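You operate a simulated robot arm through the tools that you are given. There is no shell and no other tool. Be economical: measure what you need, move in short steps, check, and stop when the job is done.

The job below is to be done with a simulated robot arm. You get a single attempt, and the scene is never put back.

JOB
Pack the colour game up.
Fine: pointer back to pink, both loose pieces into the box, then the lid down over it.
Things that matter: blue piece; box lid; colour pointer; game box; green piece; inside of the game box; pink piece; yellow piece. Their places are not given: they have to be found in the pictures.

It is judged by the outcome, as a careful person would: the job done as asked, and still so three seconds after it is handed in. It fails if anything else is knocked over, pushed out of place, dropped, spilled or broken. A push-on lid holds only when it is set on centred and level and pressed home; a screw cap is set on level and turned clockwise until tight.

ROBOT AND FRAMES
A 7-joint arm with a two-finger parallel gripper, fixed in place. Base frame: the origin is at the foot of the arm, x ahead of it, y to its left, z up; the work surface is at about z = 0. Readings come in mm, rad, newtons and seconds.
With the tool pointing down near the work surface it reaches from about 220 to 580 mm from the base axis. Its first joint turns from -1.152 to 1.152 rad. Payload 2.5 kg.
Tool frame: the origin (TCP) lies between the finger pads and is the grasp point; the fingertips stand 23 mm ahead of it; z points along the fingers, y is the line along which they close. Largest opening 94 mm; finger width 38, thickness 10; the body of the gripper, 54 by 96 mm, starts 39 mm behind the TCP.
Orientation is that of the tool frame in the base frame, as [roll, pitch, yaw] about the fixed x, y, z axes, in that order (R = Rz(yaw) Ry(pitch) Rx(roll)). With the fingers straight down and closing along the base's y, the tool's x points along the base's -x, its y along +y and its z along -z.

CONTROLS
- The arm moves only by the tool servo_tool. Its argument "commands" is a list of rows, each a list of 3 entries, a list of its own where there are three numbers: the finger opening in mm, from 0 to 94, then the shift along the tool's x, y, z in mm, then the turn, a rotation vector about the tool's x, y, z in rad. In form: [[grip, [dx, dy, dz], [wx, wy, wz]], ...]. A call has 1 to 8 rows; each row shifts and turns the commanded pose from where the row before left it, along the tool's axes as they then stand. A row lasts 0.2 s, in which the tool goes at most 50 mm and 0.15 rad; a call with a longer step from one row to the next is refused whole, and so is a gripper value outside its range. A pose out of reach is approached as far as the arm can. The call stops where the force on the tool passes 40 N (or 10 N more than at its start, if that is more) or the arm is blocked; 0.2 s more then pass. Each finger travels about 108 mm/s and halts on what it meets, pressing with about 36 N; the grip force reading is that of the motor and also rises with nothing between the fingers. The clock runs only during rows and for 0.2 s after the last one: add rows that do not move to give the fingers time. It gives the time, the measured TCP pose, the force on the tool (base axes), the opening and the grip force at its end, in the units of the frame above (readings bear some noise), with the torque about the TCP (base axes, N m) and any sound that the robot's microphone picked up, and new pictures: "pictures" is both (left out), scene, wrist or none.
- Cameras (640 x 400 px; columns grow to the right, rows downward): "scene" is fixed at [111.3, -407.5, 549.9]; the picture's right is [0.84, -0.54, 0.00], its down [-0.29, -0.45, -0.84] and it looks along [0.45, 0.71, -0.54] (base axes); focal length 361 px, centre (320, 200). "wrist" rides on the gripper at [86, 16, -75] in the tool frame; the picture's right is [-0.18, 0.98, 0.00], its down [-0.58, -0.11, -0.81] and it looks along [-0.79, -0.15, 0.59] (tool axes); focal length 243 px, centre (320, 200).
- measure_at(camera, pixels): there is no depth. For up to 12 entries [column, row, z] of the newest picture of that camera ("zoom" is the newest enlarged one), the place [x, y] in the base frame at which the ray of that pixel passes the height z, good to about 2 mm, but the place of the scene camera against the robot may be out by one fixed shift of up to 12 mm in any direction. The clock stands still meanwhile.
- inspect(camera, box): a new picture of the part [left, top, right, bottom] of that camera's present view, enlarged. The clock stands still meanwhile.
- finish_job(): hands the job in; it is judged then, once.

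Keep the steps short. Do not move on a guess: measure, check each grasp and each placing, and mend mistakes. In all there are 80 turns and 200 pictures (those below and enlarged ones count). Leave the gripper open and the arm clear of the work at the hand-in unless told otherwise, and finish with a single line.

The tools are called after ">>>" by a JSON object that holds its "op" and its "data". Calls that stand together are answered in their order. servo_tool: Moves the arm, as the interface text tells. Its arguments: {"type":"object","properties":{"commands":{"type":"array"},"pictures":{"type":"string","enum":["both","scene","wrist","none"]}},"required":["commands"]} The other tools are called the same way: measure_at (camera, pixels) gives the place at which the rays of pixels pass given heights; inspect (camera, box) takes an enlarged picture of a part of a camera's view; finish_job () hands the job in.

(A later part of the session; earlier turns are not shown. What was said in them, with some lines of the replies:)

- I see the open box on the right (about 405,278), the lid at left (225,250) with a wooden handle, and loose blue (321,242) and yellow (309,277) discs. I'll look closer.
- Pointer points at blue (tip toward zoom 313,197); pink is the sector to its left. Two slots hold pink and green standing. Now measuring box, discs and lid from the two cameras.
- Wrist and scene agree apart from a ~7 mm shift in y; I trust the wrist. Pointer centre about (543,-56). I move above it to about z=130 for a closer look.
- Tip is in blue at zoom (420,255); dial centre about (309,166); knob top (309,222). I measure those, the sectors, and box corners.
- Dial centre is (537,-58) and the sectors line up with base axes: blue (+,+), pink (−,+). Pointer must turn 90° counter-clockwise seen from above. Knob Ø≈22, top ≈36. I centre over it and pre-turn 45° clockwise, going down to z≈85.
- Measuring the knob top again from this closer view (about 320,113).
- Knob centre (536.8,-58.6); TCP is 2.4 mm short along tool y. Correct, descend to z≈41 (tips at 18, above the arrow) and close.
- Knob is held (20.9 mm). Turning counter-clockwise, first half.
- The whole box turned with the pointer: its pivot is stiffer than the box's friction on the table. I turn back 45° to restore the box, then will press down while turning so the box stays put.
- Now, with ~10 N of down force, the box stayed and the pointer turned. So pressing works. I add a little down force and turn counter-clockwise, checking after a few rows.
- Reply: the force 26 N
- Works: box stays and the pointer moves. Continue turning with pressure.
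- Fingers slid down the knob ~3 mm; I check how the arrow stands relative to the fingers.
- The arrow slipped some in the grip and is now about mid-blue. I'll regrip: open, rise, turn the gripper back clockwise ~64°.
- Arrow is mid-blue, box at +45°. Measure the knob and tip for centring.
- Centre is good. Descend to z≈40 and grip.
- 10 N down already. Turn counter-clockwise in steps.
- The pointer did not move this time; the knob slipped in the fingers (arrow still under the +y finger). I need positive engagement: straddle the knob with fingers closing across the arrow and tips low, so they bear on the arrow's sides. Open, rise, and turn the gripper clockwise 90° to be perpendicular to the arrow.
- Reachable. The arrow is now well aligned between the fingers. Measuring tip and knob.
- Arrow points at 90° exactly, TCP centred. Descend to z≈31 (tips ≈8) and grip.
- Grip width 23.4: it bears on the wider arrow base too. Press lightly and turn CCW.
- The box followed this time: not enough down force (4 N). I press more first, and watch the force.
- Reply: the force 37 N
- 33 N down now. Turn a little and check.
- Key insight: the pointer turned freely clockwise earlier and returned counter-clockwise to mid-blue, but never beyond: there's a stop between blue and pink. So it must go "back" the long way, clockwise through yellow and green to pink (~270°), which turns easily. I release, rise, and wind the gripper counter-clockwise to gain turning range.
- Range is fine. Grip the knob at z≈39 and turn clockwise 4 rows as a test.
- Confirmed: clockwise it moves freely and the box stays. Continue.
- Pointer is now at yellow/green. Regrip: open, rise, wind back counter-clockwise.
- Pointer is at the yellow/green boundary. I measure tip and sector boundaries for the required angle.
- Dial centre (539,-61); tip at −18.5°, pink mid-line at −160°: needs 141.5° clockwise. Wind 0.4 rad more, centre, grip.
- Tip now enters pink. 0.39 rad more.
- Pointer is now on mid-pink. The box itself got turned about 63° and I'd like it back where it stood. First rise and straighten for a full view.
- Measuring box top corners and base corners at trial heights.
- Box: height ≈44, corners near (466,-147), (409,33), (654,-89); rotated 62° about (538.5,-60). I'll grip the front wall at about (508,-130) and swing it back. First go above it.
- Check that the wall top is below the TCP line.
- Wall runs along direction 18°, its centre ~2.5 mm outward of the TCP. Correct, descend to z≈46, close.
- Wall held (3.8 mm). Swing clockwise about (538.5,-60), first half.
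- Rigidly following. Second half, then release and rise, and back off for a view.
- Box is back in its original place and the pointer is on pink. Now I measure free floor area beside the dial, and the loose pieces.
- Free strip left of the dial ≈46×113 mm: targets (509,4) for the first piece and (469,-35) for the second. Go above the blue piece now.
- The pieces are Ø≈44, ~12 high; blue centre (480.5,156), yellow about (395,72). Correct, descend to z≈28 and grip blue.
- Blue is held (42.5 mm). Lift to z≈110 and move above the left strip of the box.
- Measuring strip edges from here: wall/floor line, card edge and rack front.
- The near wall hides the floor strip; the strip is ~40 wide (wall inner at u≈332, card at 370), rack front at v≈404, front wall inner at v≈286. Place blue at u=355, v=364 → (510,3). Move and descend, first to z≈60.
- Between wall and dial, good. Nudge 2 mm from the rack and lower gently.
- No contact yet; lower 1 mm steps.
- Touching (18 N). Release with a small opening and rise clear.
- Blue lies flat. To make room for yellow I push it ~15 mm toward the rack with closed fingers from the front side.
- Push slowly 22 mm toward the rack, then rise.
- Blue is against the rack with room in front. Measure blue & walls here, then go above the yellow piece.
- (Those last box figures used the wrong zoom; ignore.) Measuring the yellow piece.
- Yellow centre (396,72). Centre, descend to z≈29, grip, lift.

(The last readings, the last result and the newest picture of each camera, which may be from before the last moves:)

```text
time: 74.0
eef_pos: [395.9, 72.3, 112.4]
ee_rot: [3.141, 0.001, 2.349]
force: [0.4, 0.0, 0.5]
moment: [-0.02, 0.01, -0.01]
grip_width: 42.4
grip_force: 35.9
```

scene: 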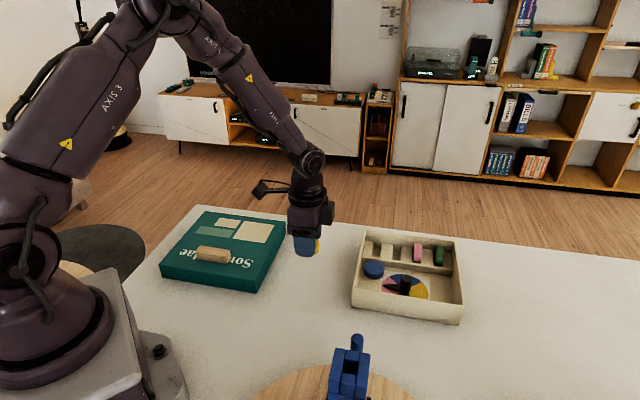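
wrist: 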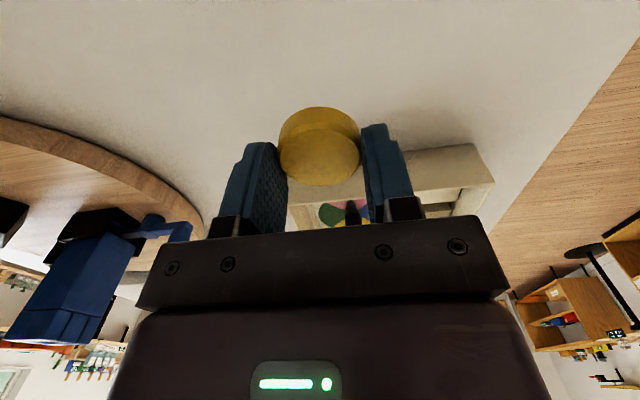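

Move above (480,-27), the front part of the strip.

>>> {"op": "servo_tool", "data": {"commands": [[35, [-32.4, -2.5, 0], [0, 0, 0]], [35, [-32.4, -2.5, 0], [0, 0, 0]], [35, [-32.4, -2.5, 0], [0, 0, 0]], [35, [-32.4, -2.5, 0], [0, 0, 0]], [35, [0, 0, 0], [0, 0, 0]]]}}

>>> {"op": "inspect", "data": {"camera": "scene", "box": [335, 205, 475, 325]}}

>>> {"op": "inspect", "data": {"camera": "wrist", "box": [180, 0, 500, 200]}}

```text
time: 75.2
eef_pos: [479.9, -29.8, 109.5]
ee_rot: [3.14, 0.0, 2.35]
force: [0.0, 0.8, 0.6]
moment: [0.04, 0.0, 0.03]
grip_width: 42.2
grip_force: 35.7
```

scene: 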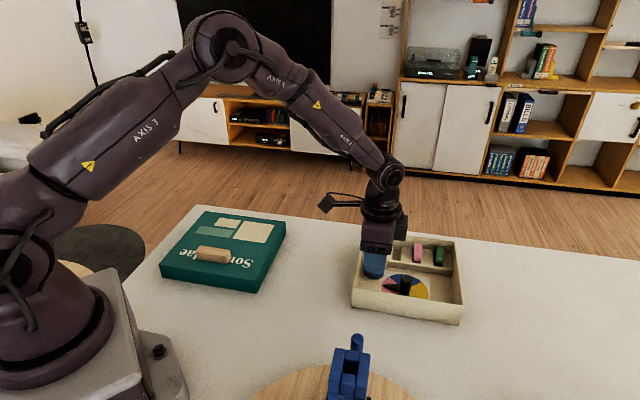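
wrist: 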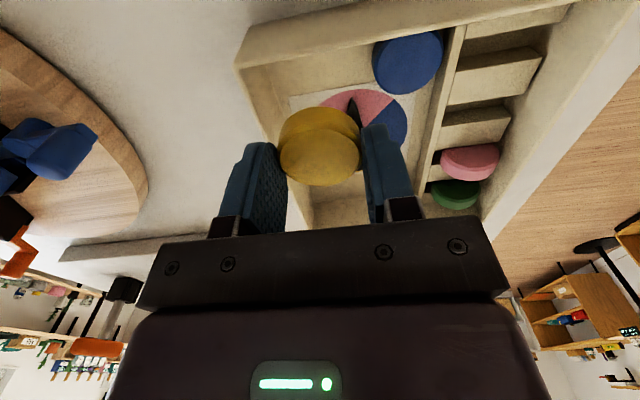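

```text
3.33 times, centred on (405, 265) of scene
```

zoom: 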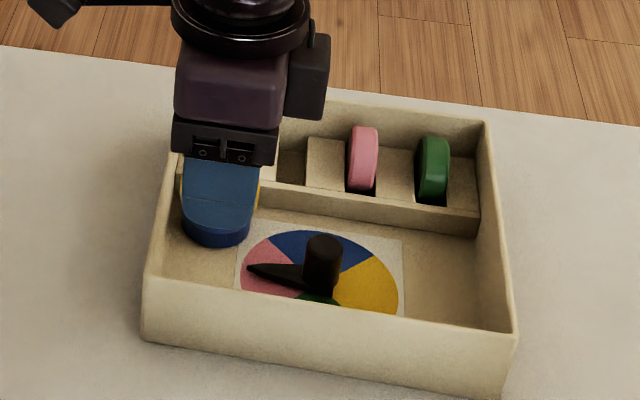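

```text
2.00 times, centred on (340, 100) of wrist
```

zoom: 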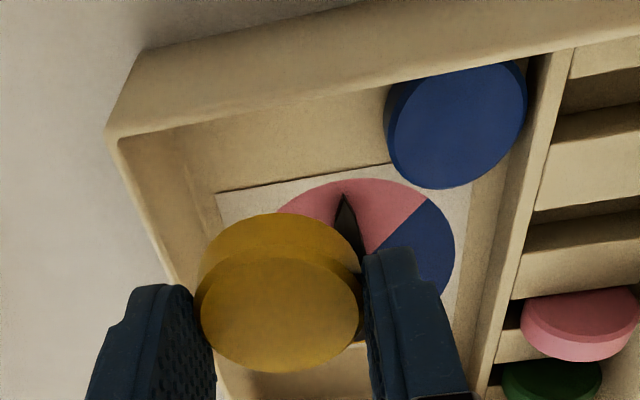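

>>> {"op": "measure_at", "data": {"camera": "zoom", "pixels": [[120, 138, 46], [108, 137, 46], [178, 275, 46], [168, 275, 46], [458, 122, 17], [388, 135, 17], [527, 105, 17], [215, 193, 4], [345, 193, 8], [555, 60, 46], [558, 52, 25], [490, 340, 25]]}}

```text
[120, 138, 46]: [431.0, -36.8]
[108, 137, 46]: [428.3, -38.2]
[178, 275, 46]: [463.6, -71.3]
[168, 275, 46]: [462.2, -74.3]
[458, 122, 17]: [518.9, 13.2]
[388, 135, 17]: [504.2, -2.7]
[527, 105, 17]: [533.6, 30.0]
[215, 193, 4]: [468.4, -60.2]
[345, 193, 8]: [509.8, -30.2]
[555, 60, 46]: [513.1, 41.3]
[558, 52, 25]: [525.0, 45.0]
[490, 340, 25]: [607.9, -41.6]
```

Front gap for yellow: v 280–356; target v=318, u=353.5. Adjust and lower.

>>> {"op": "servo_tool", "data": {"commands": [[35, [3.5, -2, 0], [0, 0, 0]], [35, [0, 0, 25], [0, 0, 0]], [35, [0, 0, 25], [0, 0, 0]], [35, [0, 0, 14], [0, 0, 0]], [35, [0, 0, 9], [0, 0, 0]], [35, [0, 0, 0], [0, 0, 0]]]}}

```text
time: 76.6
eef_pos: [475.2, -27.5, 37.1]
ee_rot: [-3.141, 0.001, 2.348]
force: [0.1, -1.2, -0.7]
moment: [-0.01, -0.02, -0.03]
grip_width: 42.4
grip_force: 36.7
```

scene: 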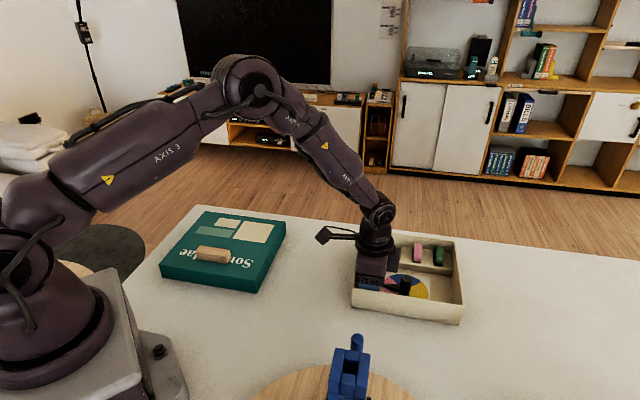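
wrist: 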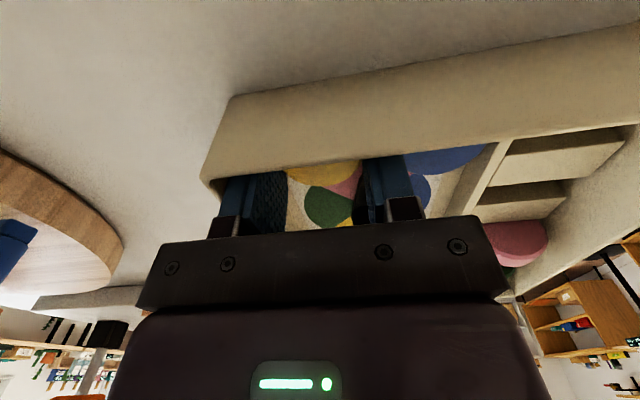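

No collision. Lower the last few mm to contact.

>>> {"op": "servo_tool", "data": {"commands": [[35, [0, 0, 2], [0, 0, 0]], [35, [0, 0, 1.3], [0, 0, 0]], [35, [0, 0, 0], [0, 0, 0]]], "pictures": "none"}}

```text
time: 77.4
eef_pos: [475.5, -28.6, 33.3]
ee_rot: [-3.141, 0.0, 2.35]
force: [-2.5, 0.7, 7.5]
moment: [0.05, 0.02, 0.0]
grip_width: 42.3
grip_force: 36.0
```

Touching (7.5 N). Release by small opening and rise.

>>> {"op": "servo_tool", "data": {"commands": [[47, [0, 0, 0], [0, 0, 0]], [47, [0, 0, 0], [0, 0, 0]], [47, [0, 0, -20], [0, 0, 0]], [47, [0, 0, -40], [0, 0, 0]], [47, [0, 0, -45], [0, 0, 0]], [60, [0, 0, -45], [0, 0, 0]], [60, [0, 0, -45], [0, 0, 0]], [60, [0, 0, 0], [0, 0, 0]]]}}

>>> {"op": "inspect", "data": {"camera": "scene", "box": [335, 205, 475, 325]}}

>>> {"op": "inspect", "data": {"camera": "wrist", "box": [200, 0, 520, 200]}}

```text
time: 79.2
eef_pos: [476.2, -27.9, 229.2]
ee_rot: [-3.141, -0.001, 2.349]
force: [0.0, -0.7, 0.5]
moment: [0.01, 0.02, 0.03]
grip_width: 60.1
grip_force: 0.0
```

scene: 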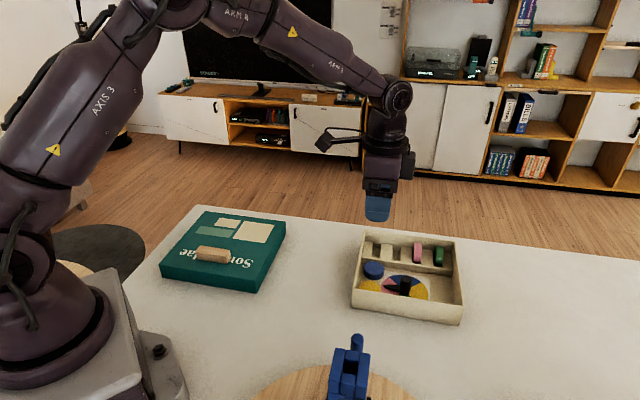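
wrist: 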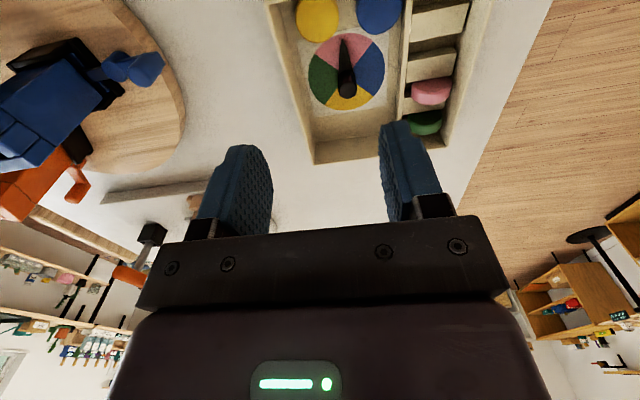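

```text
3.33 times, centred on (405, 265) of scene
```

zoom: 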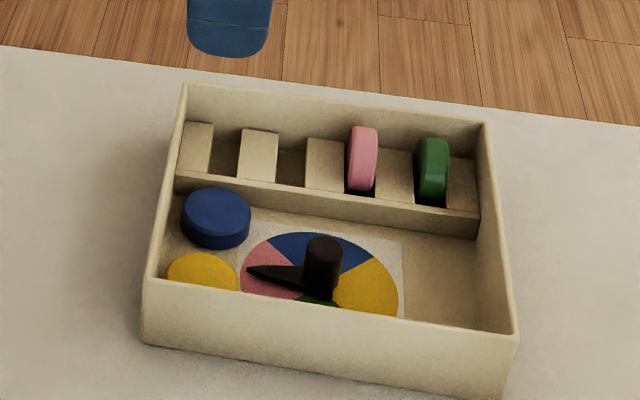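

```text
2.00 times, centred on (360, 100) of wrist
```

zoom: 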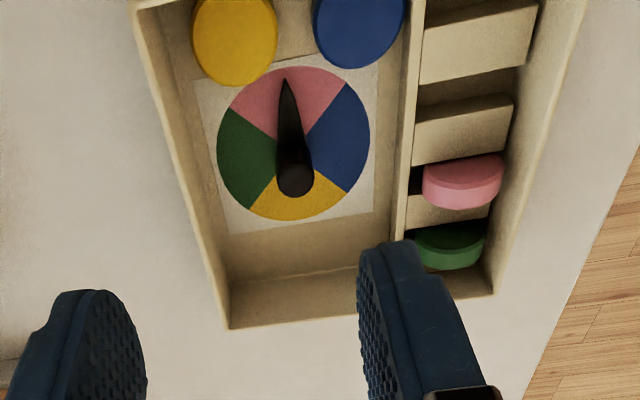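

Both pieces lie flat, pointer on pink. Now a full view of the box for its centre: back off 100 mm along tool +x and rise.

>>> {"op": "servo_tool", "data": {"commands": [[60, [33, 0, -20], [0, 0, 0]], [60, [33, 0, -20], [0, 0, 0]], [60, [33, 0, -20], [0, 0, 0]], [60, [0, 0, 0], [0, 0, 0]], [60, [0, 0, 0], [0, 0, 0]]], "pictures": "wrist"}}

>>> {"op": "inspect", "data": {"camera": "wrist", "box": [200, 0, 520, 200]}}

```text
time: 80.4
eef_pos: [406.2, 40.2, 287.6]
ee_rot: [3.141, 0.0, 2.349]
force: [0.1, 0.0, -0.2]
moment: [0.02, 0.01, 0.01]
grip_width: 60.0
grip_force: 0.0
```

wrist: 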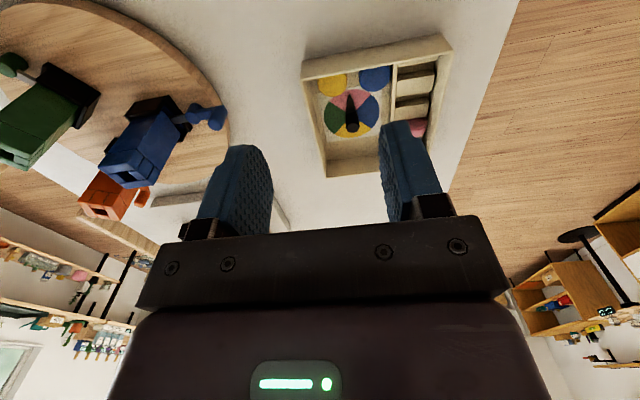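

```text
2.00 times, centred on (360, 100) of wrist
```

zoom: 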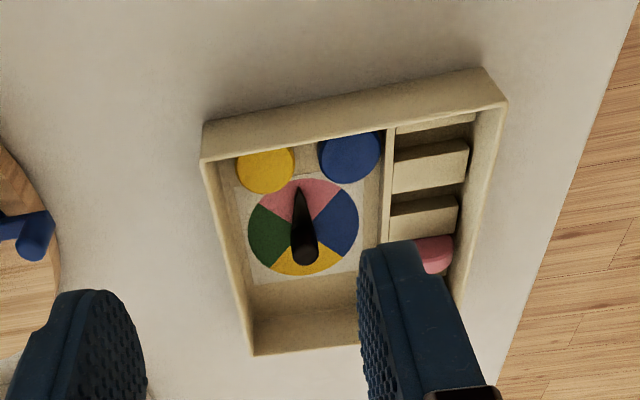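

>>> {"op": "measure_at", "data": {"camera": "zoom", "pixels": [[202, 162, 45], [507, 106, 45], [253, 355, 45], [203, 124, 0], [488, 68, 0], [202, 162, 40], [507, 106, 40], [304, 228, 4]]}}

```text
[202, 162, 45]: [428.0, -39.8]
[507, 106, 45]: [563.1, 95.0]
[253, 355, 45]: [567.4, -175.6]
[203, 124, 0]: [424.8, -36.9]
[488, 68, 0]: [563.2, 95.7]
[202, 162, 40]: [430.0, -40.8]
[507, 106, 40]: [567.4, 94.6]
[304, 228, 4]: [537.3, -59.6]
```

Box height 45, outer corners (427,-38.5), (563,95), (567,-176): centre about (565,-40). I want a better look with fingers closed and closer.

>>> {"op": "servo_tool", "data": {"commands": [[0, [-20, 20, 15], [0, 0, 0]], [0, [-20, 20, 15], [0, 0, 0]], [0, [-10, 10, 10], [0, 0, 0]], [0, [0, 0, 0], [0, 0, 0]], [0, [0, 0, 0], [0, 0, 0]]], "pictures": "wrist"}}

>>> {"op": "inspect", "data": {"camera": "wrist", "box": [180, 0, 500, 200]}}

```text
time: 81.6
eef_pos: [476.8, 41.1, 248.6]
ee_rot: [3.14, 0.0, 2.35]
force: [0.5, 0.3, 1.5]
moment: [0.02, 0.02, 0.0]
grip_width: 0.1
grip_force: 36.2
```

wrist: 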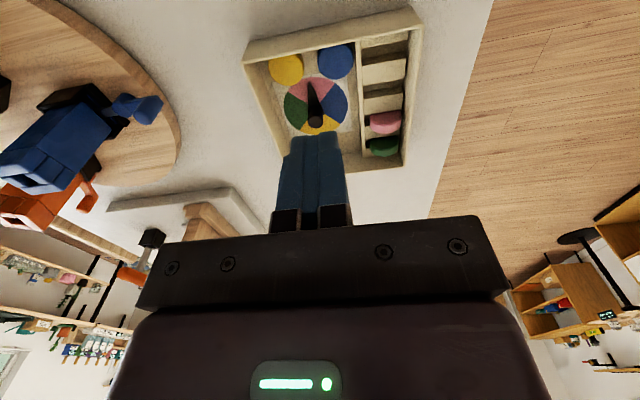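

```text
2.00 times, centred on (340, 100) of wrist
```

zoom: 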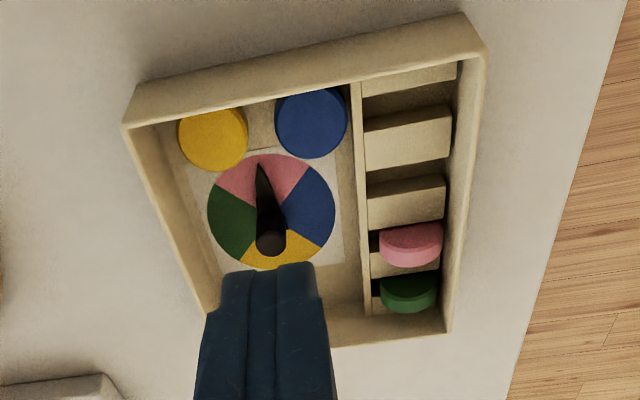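

>>> {"op": "measure_at", "data": {"camera": "zoom", "pixels": [[123, 127, 45], [487, 55, 45], [450, 333, 45], [137, 84, 0], [464, 14, 0], [192, 290, 45], [335, 349, 45], [205, 325, 45], [271, 205, 4], [300, 92, 45], [470, 200, 45]]}}

```text
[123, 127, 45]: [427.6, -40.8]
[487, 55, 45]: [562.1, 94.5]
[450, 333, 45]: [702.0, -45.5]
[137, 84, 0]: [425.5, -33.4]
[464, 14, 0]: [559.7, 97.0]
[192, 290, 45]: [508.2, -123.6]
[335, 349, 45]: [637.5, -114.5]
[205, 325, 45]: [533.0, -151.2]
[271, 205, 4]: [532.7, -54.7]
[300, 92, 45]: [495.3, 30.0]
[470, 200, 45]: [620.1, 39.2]
```

Box centre ≈ (565,-41.6), sides at exactly ±45°, outer 198×191. Now go to look at the lid: 320 mm along tool +x at this height.

>>> {"op": "servo_tool", "data": {"commands": [[0, [40, 0, 0], [0, 0, 0]], [0, [40, 0, 0], [0, 0, 0]], [0, [40, 0, 0], [0, 0, 0]], [0, [40, 0, 0], [0, 0, 0]], [0, [40, 0, 0], [0, 0, 0]], [0, [40, 0, 0], [0, 0, 0]], [0, [40, 0, 0], [0, 0, 0]], [0, [40, 0, 0], [0, 0, 0]]]}}

>>> {"op": "inspect", "data": {"camera": "wrist", "box": [180, 0, 500, 200]}}

```text
time: 83.4
eef_pos: [252.8, 269.1, 250.4]
ee_rot: [3.141, 0.0, 2.349]
force: [0.0, 0.1, -0.3]
moment: [0.0, 0.0, -0.02]
grip_width: 0.0
grip_force: 35.7
```

scene: 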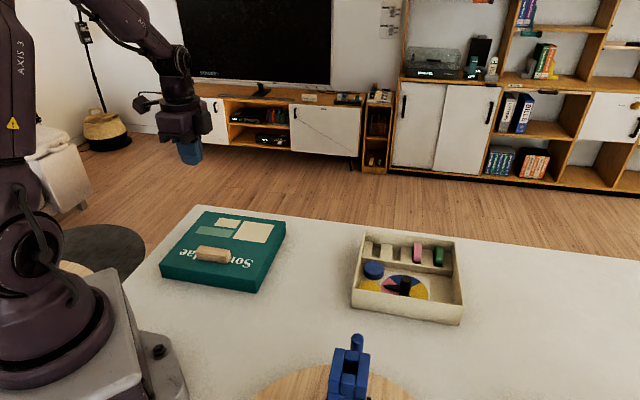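
wrist: 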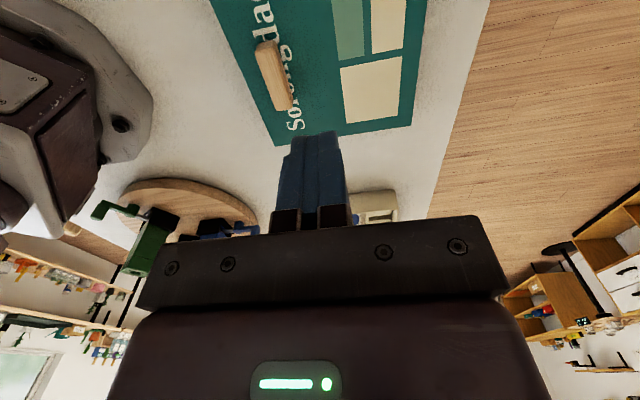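

```text
2.00 times, centred on (340, 100) of wrist
```

zoom: 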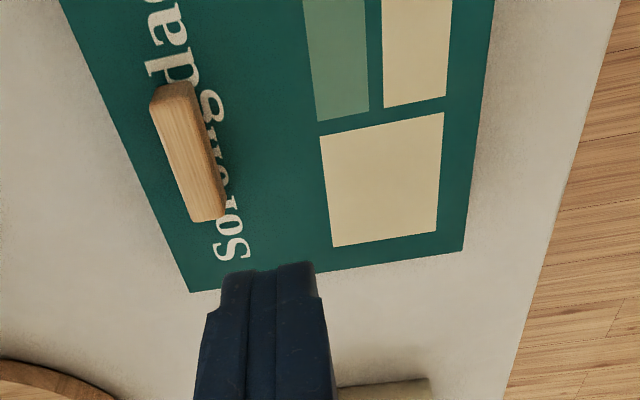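

Need more of the lid in view: back off 70 mm and rise 40.

>>> {"op": "servo_tool", "data": {"commands": [[0, [35, 0, -20], [0, 0, 0]], [0, [35, 0, -20], [0, 0, 0]], [0, [0, 0, 0], [0, 0, 0]], [0, [0, 0, 0], [0, 0, 0]]], "pictures": "wrist"}}

>>> {"op": "inspect", "data": {"camera": "wrist", "box": [180, 0, 500, 200]}}

```text
time: 84.4
eef_pos: [201.8, 319.9, 289.2]
ee_rot: [-3.141, -0.001, 2.35]
force: [0.5, 0.5, 0.0]
moment: [0.03, -0.01, 0.0]
grip_width: 0.0
grip_force: 36.6
```

wrist: 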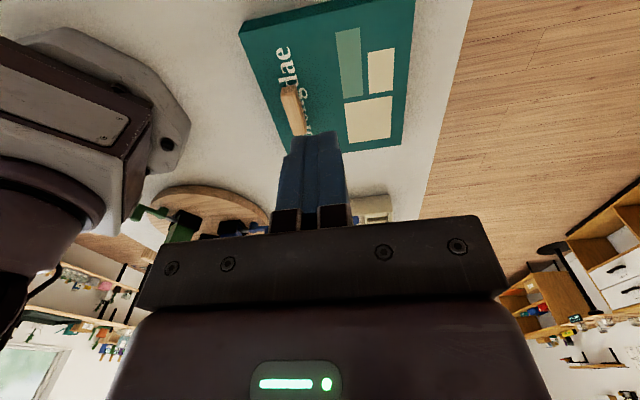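

```text
2.00 times, centred on (340, 100) of wrist
```

zoom: 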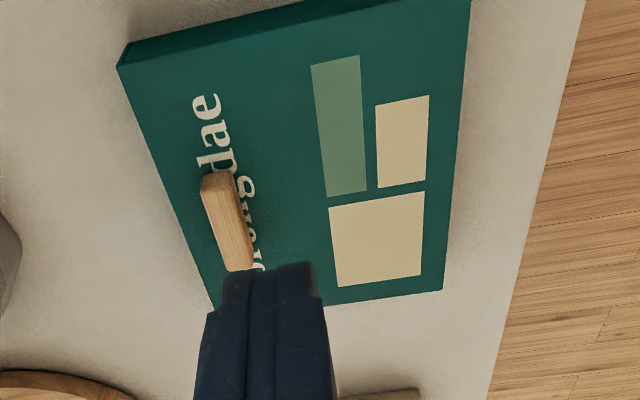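

>>> {"op": "measure_at", "data": {"camera": "zoom", "pixels": [[118, 67, 26], [118, 67, 32], [118, 67, 38], [128, 43, 0], [470, 1, 32], [443, 291, 32], [443, 291, 26], [213, 178, 50], [243, 268, 50], [205, 197, 50], [232, 172, 50], [253, 267, 50]]}}

```text
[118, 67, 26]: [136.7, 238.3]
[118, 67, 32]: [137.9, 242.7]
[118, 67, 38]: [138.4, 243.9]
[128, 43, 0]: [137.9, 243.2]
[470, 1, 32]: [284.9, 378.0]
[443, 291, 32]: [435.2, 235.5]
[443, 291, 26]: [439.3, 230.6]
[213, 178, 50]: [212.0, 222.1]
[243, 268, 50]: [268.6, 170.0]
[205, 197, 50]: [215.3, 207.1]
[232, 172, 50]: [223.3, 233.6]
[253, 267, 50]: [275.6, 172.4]
```

Lid ≈207×200×33, centre ≈(287,239); handle about (245,203), along −45°. Go above the handle at z≈160 to measure it precisely.

>>> {"op": "servo_tool", "data": {"commands": [[60, [-22.7, -10.3, 26], [0, 0, 0]], [60, [-22.7, -10.3, 26], [0, 0, 0]], [60, [-22.7, -10.3, 26], [0, 0, 0]], [60, [-22.7, -10.3, 26], [0, 0, 0]], [60, [-22.7, -10.3, 26], [0, 0, 0]], [60, [0, 0, 0], [0, 0, 0]]], "pictures": "wrist"}}

>>> {"op": "inspect", "data": {"camera": "wrist", "box": [200, 0, 440, 150]}}

```text
time: 85.8
eef_pos: [246.5, 201.1, 157.9]
ee_rot: [-3.141, 0.002, 2.351]
force: [-0.6, -0.1, -0.6]
moment: [-0.02, 0.04, -0.02]
grip_width: 59.9
grip_force: 0.0
```

wrist: 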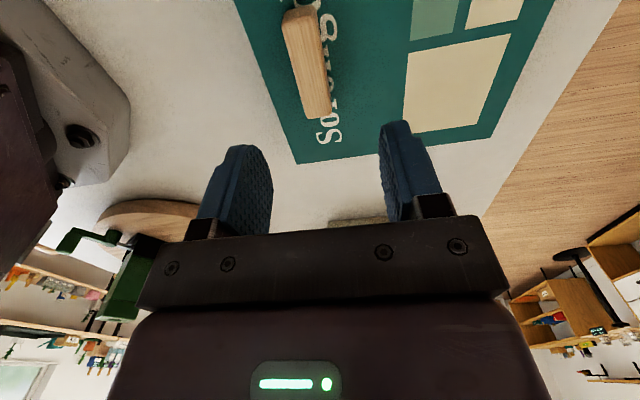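

```text
2.67 times, centred on (320, 75) of wrist
```

zoom: 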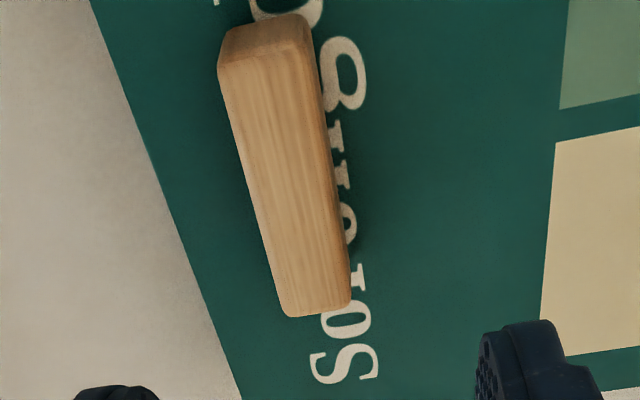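

>>> {"op": "measure_at", "data": {"camera": "zoom", "pixels": [[228, 28, 33], [296, 13, 33], [220, 66, 50], [220, 66, 55], [220, 66, 60], [311, 48, 55], [351, 303, 55], [288, 316, 55], [243, 400, 33], [92, 0, 33], [243, 400, 0]]}}

```text
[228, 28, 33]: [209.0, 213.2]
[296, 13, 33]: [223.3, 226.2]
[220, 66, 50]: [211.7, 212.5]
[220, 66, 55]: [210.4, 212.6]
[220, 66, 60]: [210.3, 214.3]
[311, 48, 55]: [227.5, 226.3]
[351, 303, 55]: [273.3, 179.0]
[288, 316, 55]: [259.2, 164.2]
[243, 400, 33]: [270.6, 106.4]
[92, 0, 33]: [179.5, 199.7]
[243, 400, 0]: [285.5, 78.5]
```

Handle centre (242.6,195.5), 67×21, top ≈54, axis −45.4°; aligned with the tool. Handle sits ≈59 mm from the lid centre. Descend to z≈59 (tips just above the lid top) and grip.

>>> {"op": "servo_tool", "data": {"commands": [[60, [-1.2, -6.7, 20], [0, 0, 0]], [60, [0, 0, 30], [0, 0, 0]], [60, [0, 0, 30], [0, 0, 0]], [60, [0, 0, 17], [0, 0, 0]], [60, [0, 0, 0], [0, 0, 0]]]}}

```text
time: 87.0
eef_pos: [242.3, 195.9, 61.8]
ee_rot: [3.141, 0.0, 2.348]
force: [-4.0, -4.4, 15.3]
moment: [-0.01, 0.0, -0.04]
grip_width: 59.8
grip_force: 0.0
```

scene: 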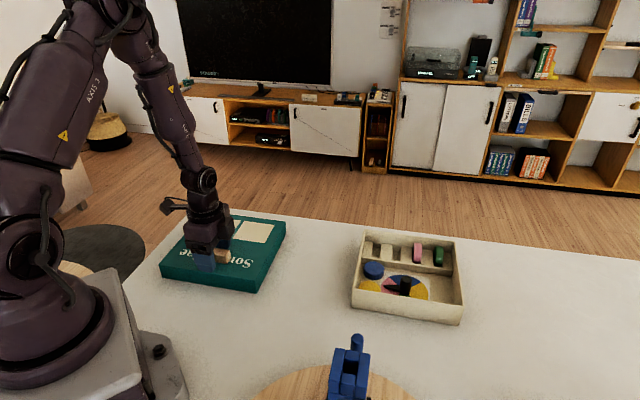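
wrist: 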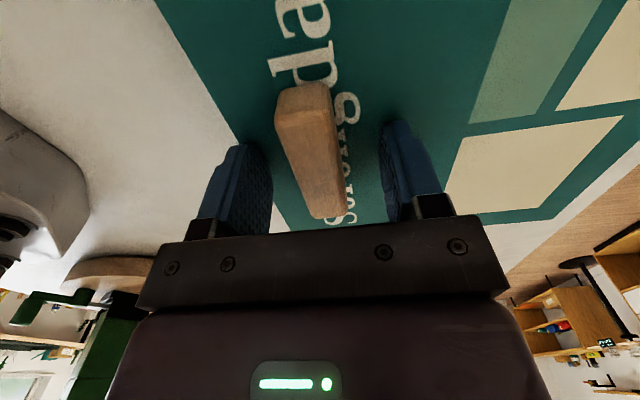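

Tips touched the lid top (15 N at z=61.8, so lid top ≈38.5). Raise 1.5 mm and grip.

>>> {"op": "servo_tool", "data": {"commands": [[60, [0, 0, -2], [0, 0, 0]], [15, [0, 0, 0], [0, 0, 0]], [15, [0, 0, 0], [0, 0, 0]], [15, [0, 0, 0], [0, 0, 0]], [15, [0, 0, 0], [0, 0, 0]]], "pictures": "none"}}

```text
time: 88.2
eef_pos: [242.7, 196.3, 63.1]
ee_rot: [-3.141, 0.0, 2.35]
force: [-0.2, -0.3, 0.9]
moment: [-0.07, 0.06, -0.01]
grip_width: 21.8
grip_force: 36.2
```

Held (21.8 mm). Lift 30 mm and check for level.

>>> {"op": "servo_tool", "data": {"commands": [[15, [0, 0, -5], [0, 0, 0]], [15, [0, 0, -10], [0, 0, 0]], [15, [0, 0, -15], [0, 0, 0]], [15, [0, 0, 0], [0, 0, 0]]]}}

>>> {"op": "inspect", "data": {"camera": "scene", "box": [140, 170, 320, 310]}}

```text
time: 89.2
eef_pos: [242.7, 196.1, 94.4]
ee_rot: [3.141, -0.001, 2.35]
force: [-0.2, -0.4, -1.8]
moment: [-0.05, 0.05, -0.01]
grip_width: 21.6
grip_force: 36.3
```

scene: 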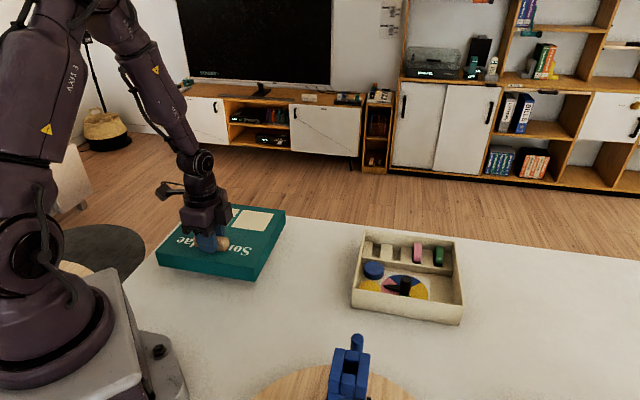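
wrist: 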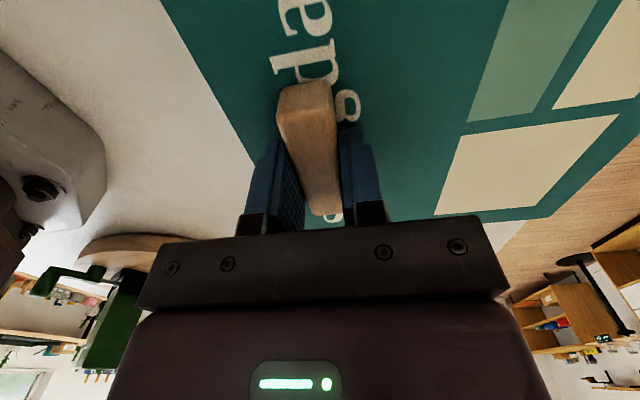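

```text
2.86 times, centred on (230, 240) of scene
```

zoom: 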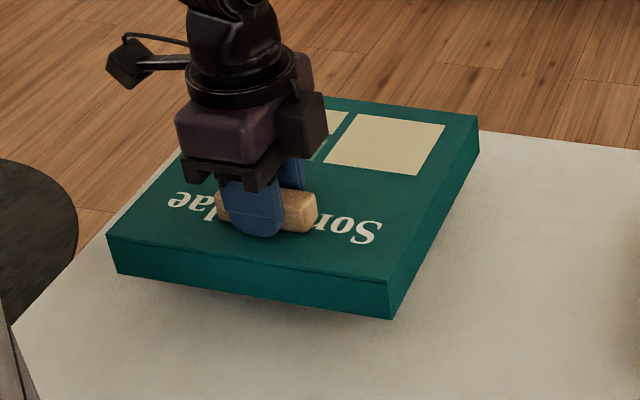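

Lid is light (~2 N) and appears level. Measuring its corners in the scene view for size, levelness and centre.

>>> {"op": "measure_at", "data": {"camera": "zoom", "pixels": [[107, 236, 70], [389, 281, 70], [479, 115, 70], [117, 274, 32], [391, 319, 32], [479, 152, 32]]}}

>>> {"op": "measure_at", "data": {"camera": "scene", "pixels": [[351, 290, 45], [462, 309, 45], [454, 237, 45], [363, 231, 45]]}}

```text
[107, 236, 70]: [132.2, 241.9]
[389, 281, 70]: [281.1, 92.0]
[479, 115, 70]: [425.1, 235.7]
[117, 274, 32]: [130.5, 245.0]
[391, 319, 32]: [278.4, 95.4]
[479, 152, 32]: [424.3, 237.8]
```

```text
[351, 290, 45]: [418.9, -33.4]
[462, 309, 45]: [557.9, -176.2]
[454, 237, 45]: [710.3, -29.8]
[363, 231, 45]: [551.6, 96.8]
```

Scene and wrist disagree on the handle-to-front-edge distance by some mm; measure from the wrist camera with the lid in hand (top at z≈70).

>>> {"op": "measure_at", "data": {"camera": "wrist", "pixels": [[162, 0, 70], [210, 92, 70], [255, 172, 70], [548, 216, 70], [490, 221, 70], [640, 128, 70], [306, 84, 90], [278, 108, 90], [333, 98, 90]]}}

>>> {"op": "inspect", "data": {"camera": "wrist", "box": [140, 0, 640, 240]}}

```text
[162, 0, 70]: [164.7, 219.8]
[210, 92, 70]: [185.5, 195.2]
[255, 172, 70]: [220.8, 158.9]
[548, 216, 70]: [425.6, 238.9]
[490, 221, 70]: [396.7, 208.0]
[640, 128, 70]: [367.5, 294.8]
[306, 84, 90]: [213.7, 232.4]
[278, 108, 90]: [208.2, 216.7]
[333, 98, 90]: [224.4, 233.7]
```

```text
1.28 times, centred on (390, 120) of wrist
```

zoom: 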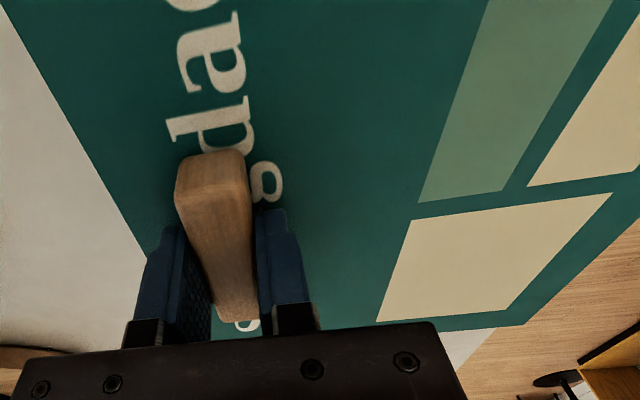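

I'll carry the lid over at z≈145 and compare lid and box corners directly in the same scene view. Lift, then move along tool −x.

>>> {"op": "servo_tool", "data": {"commands": [[15, [0, 0, -25], [0, 0, 0]], [15, [0, 0, -25], [0, 0, 0]], [15, [-15, 0, 0], [0, 0, 0]], [15, [-30, 0.3, 0], [0, 0, 0]], [15, [-35, 0.3, 0], [0, 0, 0]], [15, [-35, 0.3, 0], [0, 0, 0]], [15, [-35, 0.3, 0], [0, 0, 0]], [15, [-35, 0.3, 0], [0, 0, 0]]], "pictures": "none"}}

>>> {"op": "servo_tool", "data": {"commands": [[15, [-35, 0.1, 0], [0, 0, 0]], [15, [-35, 0.1, 0], [0, 0, 0]], [15, [-35, 0.1, 0], [0, 0, 0]], [15, [-35, 0.1, 0], [0, 0, 0]], [15, [-30, 0, 0], [0, 0, 0]], [15, [-25, 0, 0], [0, 0, 0]], [15, [-17, 0, 0], [0, 0, 0]], [15, [0, 0, 0], [0, 0, 0]]]}}

>>> {"op": "inspect", "data": {"camera": "scene", "box": [330, 180, 490, 340]}}

```text
time: 91.0
eef_pos: [371.9, 67.0, 144.6]
ee_rot: [-3.14, 0.0, 2.352]
force: [0.4, -0.9, -1.8]
moment: [-0.06, 0.06, 0.02]
grip_width: 21.6
grip_force: 36.3
```

```text
time: 92.8
eef_pos: [520.8, -84.9, 143.7]
ee_rot: [-3.14, 0.0, 2.348]
force: [0.0, 0.4, -1.8]
moment: [-0.05, 0.06, 0.02]
grip_width: 21.7
grip_force: 35.7
```

scene: 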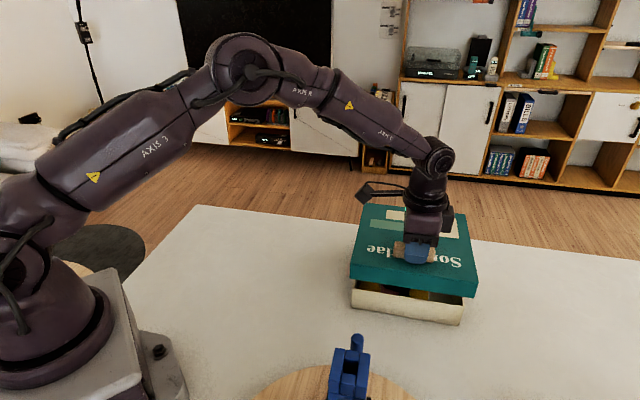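
wrist: 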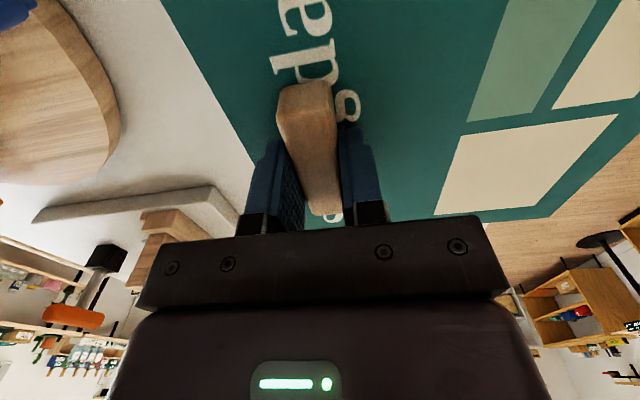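

```text
2.50 times, centred on (410, 260) of scene
```

zoom: 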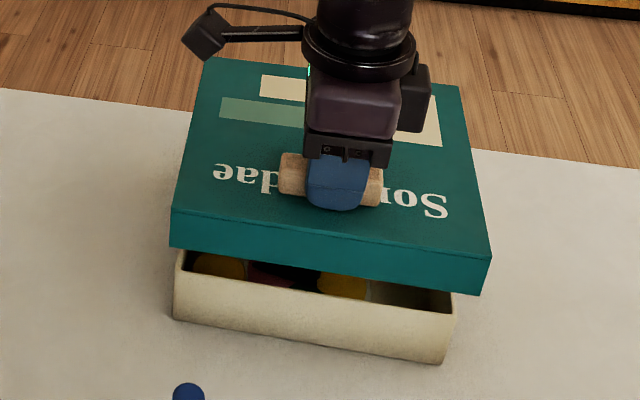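

Compare lid and box corners in the same view (lid top ≈119, bottom ≈81; box 45/0).

>>> {"op": "measure_at", "data": {"camera": "zoom", "pixels": [[172, 209, 119], [491, 258, 119], [461, 88, 119], [206, 57, 119], [171, 246, 81], [481, 294, 81], [176, 319, 0], [441, 364, 0], [453, 312, 45], [177, 274, 45]]}}

>>> {"op": "inspect", "data": {"camera": "scene", "box": [340, 260, 400, 320]}}

>>> {"op": "inspect", "data": {"camera": "scene", "box": [425, 270, 485, 330]}}

```text
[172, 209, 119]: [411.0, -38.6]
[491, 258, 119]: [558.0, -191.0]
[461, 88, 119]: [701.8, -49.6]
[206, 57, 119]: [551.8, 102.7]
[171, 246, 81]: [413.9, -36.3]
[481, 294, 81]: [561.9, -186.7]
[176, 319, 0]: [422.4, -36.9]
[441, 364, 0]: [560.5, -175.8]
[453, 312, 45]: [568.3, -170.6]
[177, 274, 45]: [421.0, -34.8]
```

```text
6.67 times, centred on (370, 290) of scene
```

zoom: 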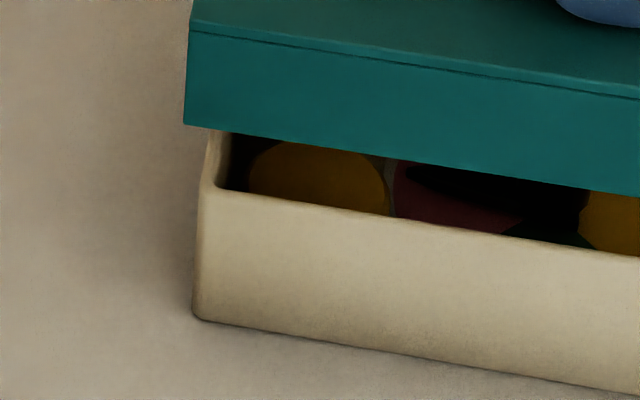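

```text
6.67 times, centred on (455, 300) of scene
```

zoom: 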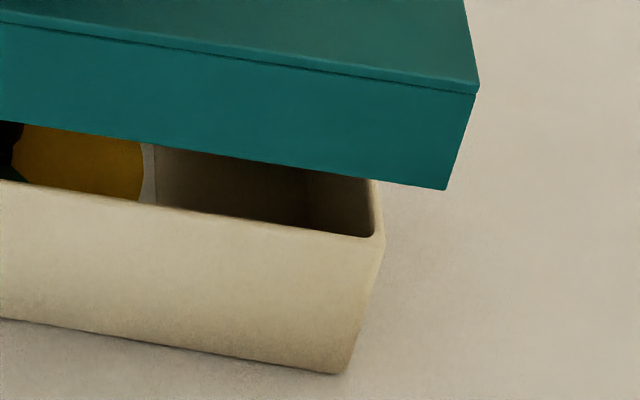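

Precise sub-pixel picks of these corners via the scene camera.

>>> {"op": "measure_at", "data": {"camera": "scene", "pixels": [[352.5, 287.8, 45], [351.3, 307.7, 0], [464.6, 305.6, 45], [458, 326.1, 0], [349.6, 278.6, 81], [350.7, 264.5, 119], [473.9, 298.4, 81], [478.7, 283.2, 119]]}}

>>> {"op": "inspect", "data": {"camera": "scene", "box": [420, 200, 490, 250]}}

```text
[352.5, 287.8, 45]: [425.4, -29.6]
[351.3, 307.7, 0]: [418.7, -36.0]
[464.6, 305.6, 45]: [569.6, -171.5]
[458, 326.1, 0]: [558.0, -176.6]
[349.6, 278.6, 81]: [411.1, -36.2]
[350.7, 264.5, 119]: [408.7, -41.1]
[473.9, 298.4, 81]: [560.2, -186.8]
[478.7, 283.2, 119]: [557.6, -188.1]
```

```text
8.00 times, centred on (455, 225) of scene
```

zoom: 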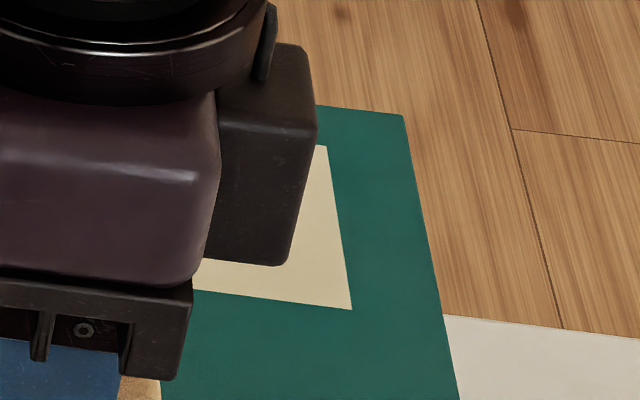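

Refined: box height is ≈52; both methods agree the TCP should be at u=423.7, v=313 (shift +1.1 tool x, +2.7 tool y); yaw matches. Shift and lower to z≈120 (lid skirt just above the rim).

>>> {"op": "servo_tool", "data": {"commands": [[15, [1.1, 2.7, 0], [0, 0, 0]], [15, [0, 0, 12], [0, 0, 0]], [15, [0, 0, 10], [0, 0, 0]], [15, [0, 0, 0], [0, 0, 0]]], "pictures": "scene"}}

>>> {"op": "inspect", "data": {"camera": "scene", "box": [340, 210, 490, 335]}}

```text
time: 93.8
eef_pos: [522.9, -82.1, 121.2]
ee_rot: [-3.141, 0.0, 2.348]
force: [0.3, -0.1, -1.4]
moment: [-0.1, 0.03, 0.0]
grip_width: 21.6
grip_force: 35.6
```

scene: 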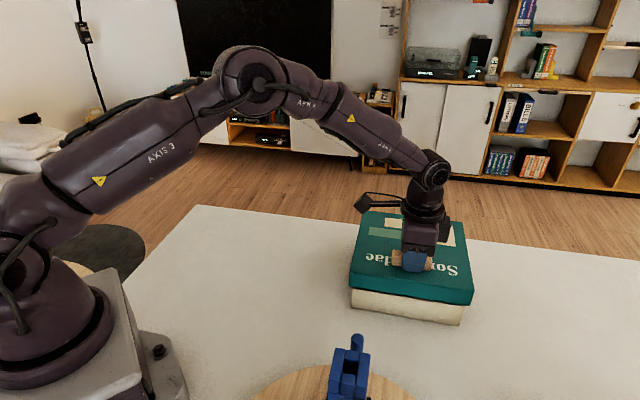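

```text
3.20 times, centred on (415, 272) of scene
5 turns are left
```

zoom: 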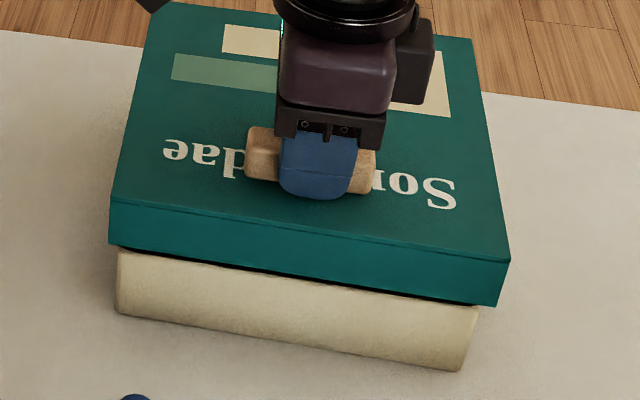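

Five turns left. The skirt sits around the rim on all visible sides; lower it steadily over the box (motion stops by itself at 40 N).

>>> {"op": "servo_tool", "data": {"commands": [[15, [0, 0, 5], [0, 0, 0]], [15, [0, 0, 5], [0, 0, 0]], [15, [0, 0, 6], [0, 0, 0]], [15, [0, 0, 6], [0, 0, 0]], [15, [0, 0, 6], [0, 0, 0]], [15, [0, 0, 5], [0, 0, 0]], [15, [0, 0, 4], [0, 0, 0]], [15, [0, 0, 4], [0, 0, 0]]], "pictures": "both"}}

```text
time: 94.7
eef_pos: [526.1, -79.9, 111.6]
ee_rot: [3.135, 0.003, 2.35]
force: [-3.1, 1.2, 9.7]
moment: [-0.32, 0.64, -0.16]
grip_width: 22.7
grip_force: 36.1
stopped in row 4: the force on the tool passed its limit at 48 N (the readings are from after the stop); the commanded pose is now the measured one
4 turns are left
```

scene: 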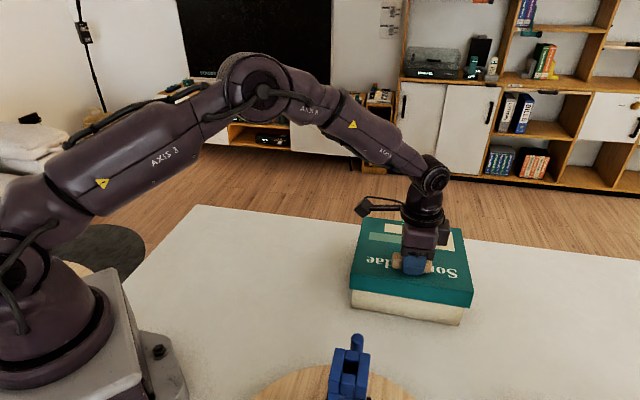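
wrist: 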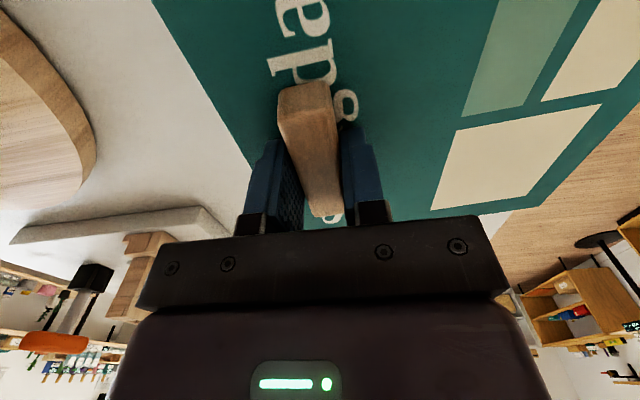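

The front skirt landed on the front rim while the back is already over (lid tipped, contact at the front). So the lid must come ~7 mm toward the front; I pull it that way with light pressure, then lower.

>>> {"op": "servo_tool", "data": {"commands": [[15, [0.7, -3, 0], [0, 0, 0]], [15, [0.6, -2.5, 0], [0, 0, 0]], [15, [0, -1.5, 1], [0, 0, 0]], [15, [0, 0, 4], [0, 0, 0]], [15, [0, 0, 5], [0, 0, 0]], [15, [0, 0, 6], [0, 0, 0]], [15, [0, 0, 6], [0, 0, 0]], [15, [0, 0, 6], [0, 0, 0]]], "pictures": "both"}}

```text
time: 95.7
eef_pos: [523.9, -82.0, 112.8]
ee_rot: [3.123, 0.01, 2.354]
force: [-1.0, 3.2, 9.9]
moment: [-0.09, 0.5, -0.14]
grip_width: 21.8
grip_force: 36.3
stopped in row 4: the force on the tool passed its limit at 44 N (the readings are from after the stop); the commanded pose is now the measured one
3 turns are left
```

scene: 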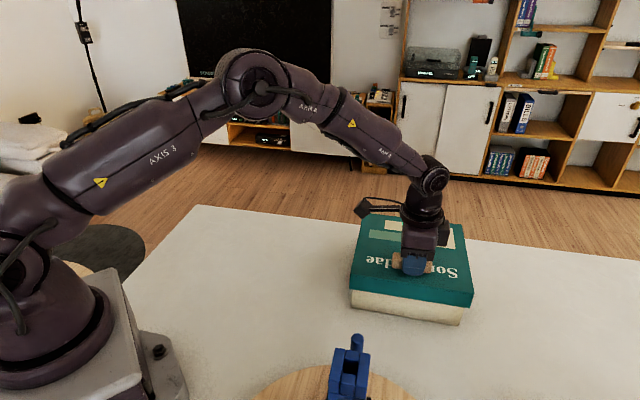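
wrist: 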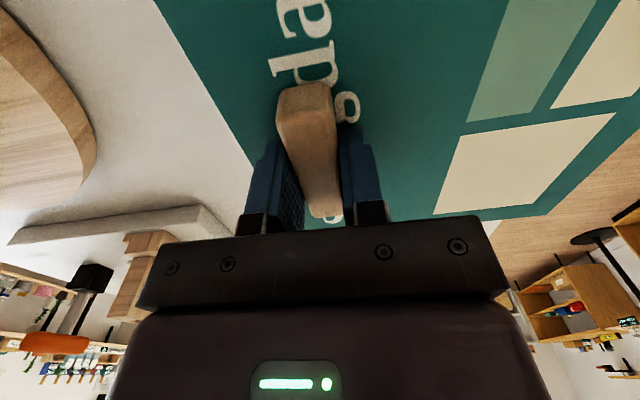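

Re-reading the last enlarged view: the lid overhangs more on the right (≈11 vs 3 mm) and little at the front (≈2.5 mm), matching contact at the front-left. I raise 6 mm, level the tool, shift 4.2 mm left (tool +x) and 5.1 mm to the front (tool −y), then lower and press home.

>>> {"op": "servo_tool", "data": {"commands": [[15, [0, 0, -6], [0.0186, 0.01, 0.004]], [15, [4.2, -5.1, 0], [0, 0, 0]], [15, [0, 0, 5], [0, 0, 0]], [15, [0, 0, 8], [0, 0, 0]], [15, [0, 0, 8], [0, 0, 0]], [15, [0, 0, 8], [0, 0, 0]], [15, [0, 0, 8], [0, 0, 0]], [15, [0, 0, 8], [0, 0, 0]]], "pictures": "both"}}

```text
time: 97.5
eef_pos: [518.6, -83.1, 78.3]
ee_rot: [-3.141, 0.001, 2.35]
force: [-2.1, 0.7, 2.6]
moment: [-0.2, -0.18, -0.06]
grip_width: 21.6
grip_force: 36.2
stopped in row 8: the force on the tool passed its limit at 43 N (the readings are from after the stop); the commanded pose is now the measured one
2 turns are left
```

scene: 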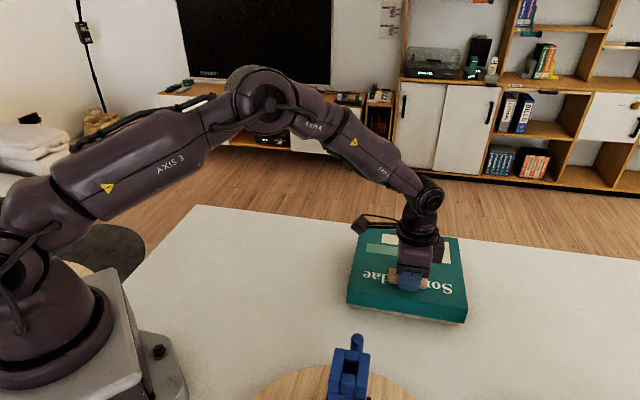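
wrist: 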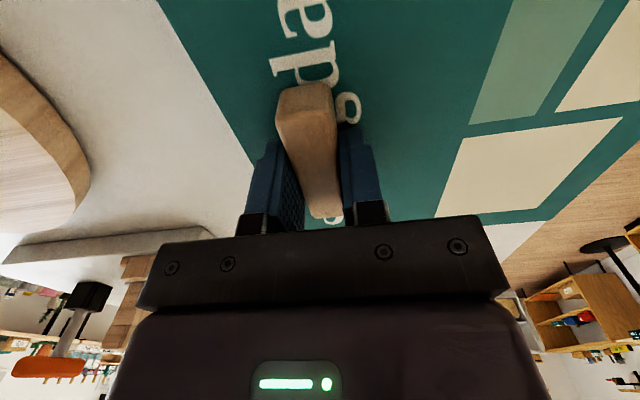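

The lid is seated: TCP at 78.3 as expected for home, pressed with 43 N, level. Release, rise straight up and back away.

>>> {"op": "servo_tool", "data": {"commands": [[55, [0, 0, 0], [0, 0, 0]], [60, [0, 0, 0], [0, 0, 0]], [60, [0, 0, -15], [0, 0, 0]], [60, [0, 0, -40], [0, 0, 0]], [60, [0, 0, -45], [0, 0, 0]], [60, [0, 0, -45], [0, 0, 0]], [60, [40, 0, -20], [0, 0, 0]], [60, [40, 0, 0], [0, 0, 0]]], "pictures": "both"}}

```text
time: 99.3
eef_pos: [461.6, -24.0, 245.6]
ee_rot: [-3.14, 0.001, 2.349]
force: [0.1, -0.6, 0.9]
moment: [-0.01, 0.0, -0.02]
grip_width: 59.9
grip_force: 0.1
1 turns are left
```

scene: 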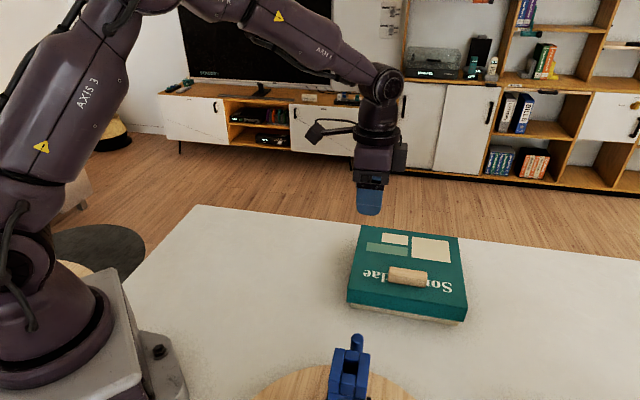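
wrist: 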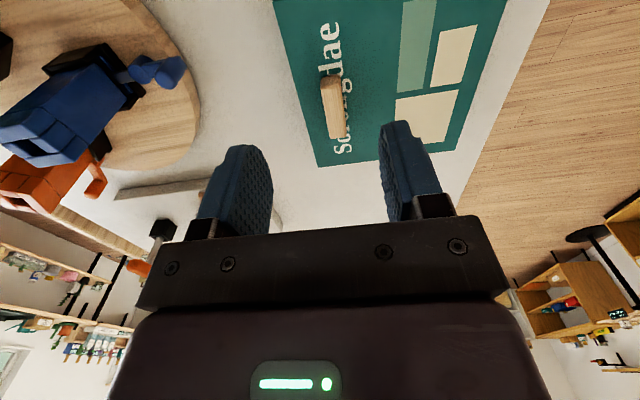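

The lid sits level on the box, the gripper is open and the arm is clear, so I hand the job in.

>>> {"op": "finish_job", "data": {}}

```text
The job is handed in.
```

The game is packed: the pointer is on pink, the blue and yellow pieces lie flat in the box, and the lid is on level and pressed home; the box got turned while I worked the pointer, and I put it back to within a few millimetres by eye.
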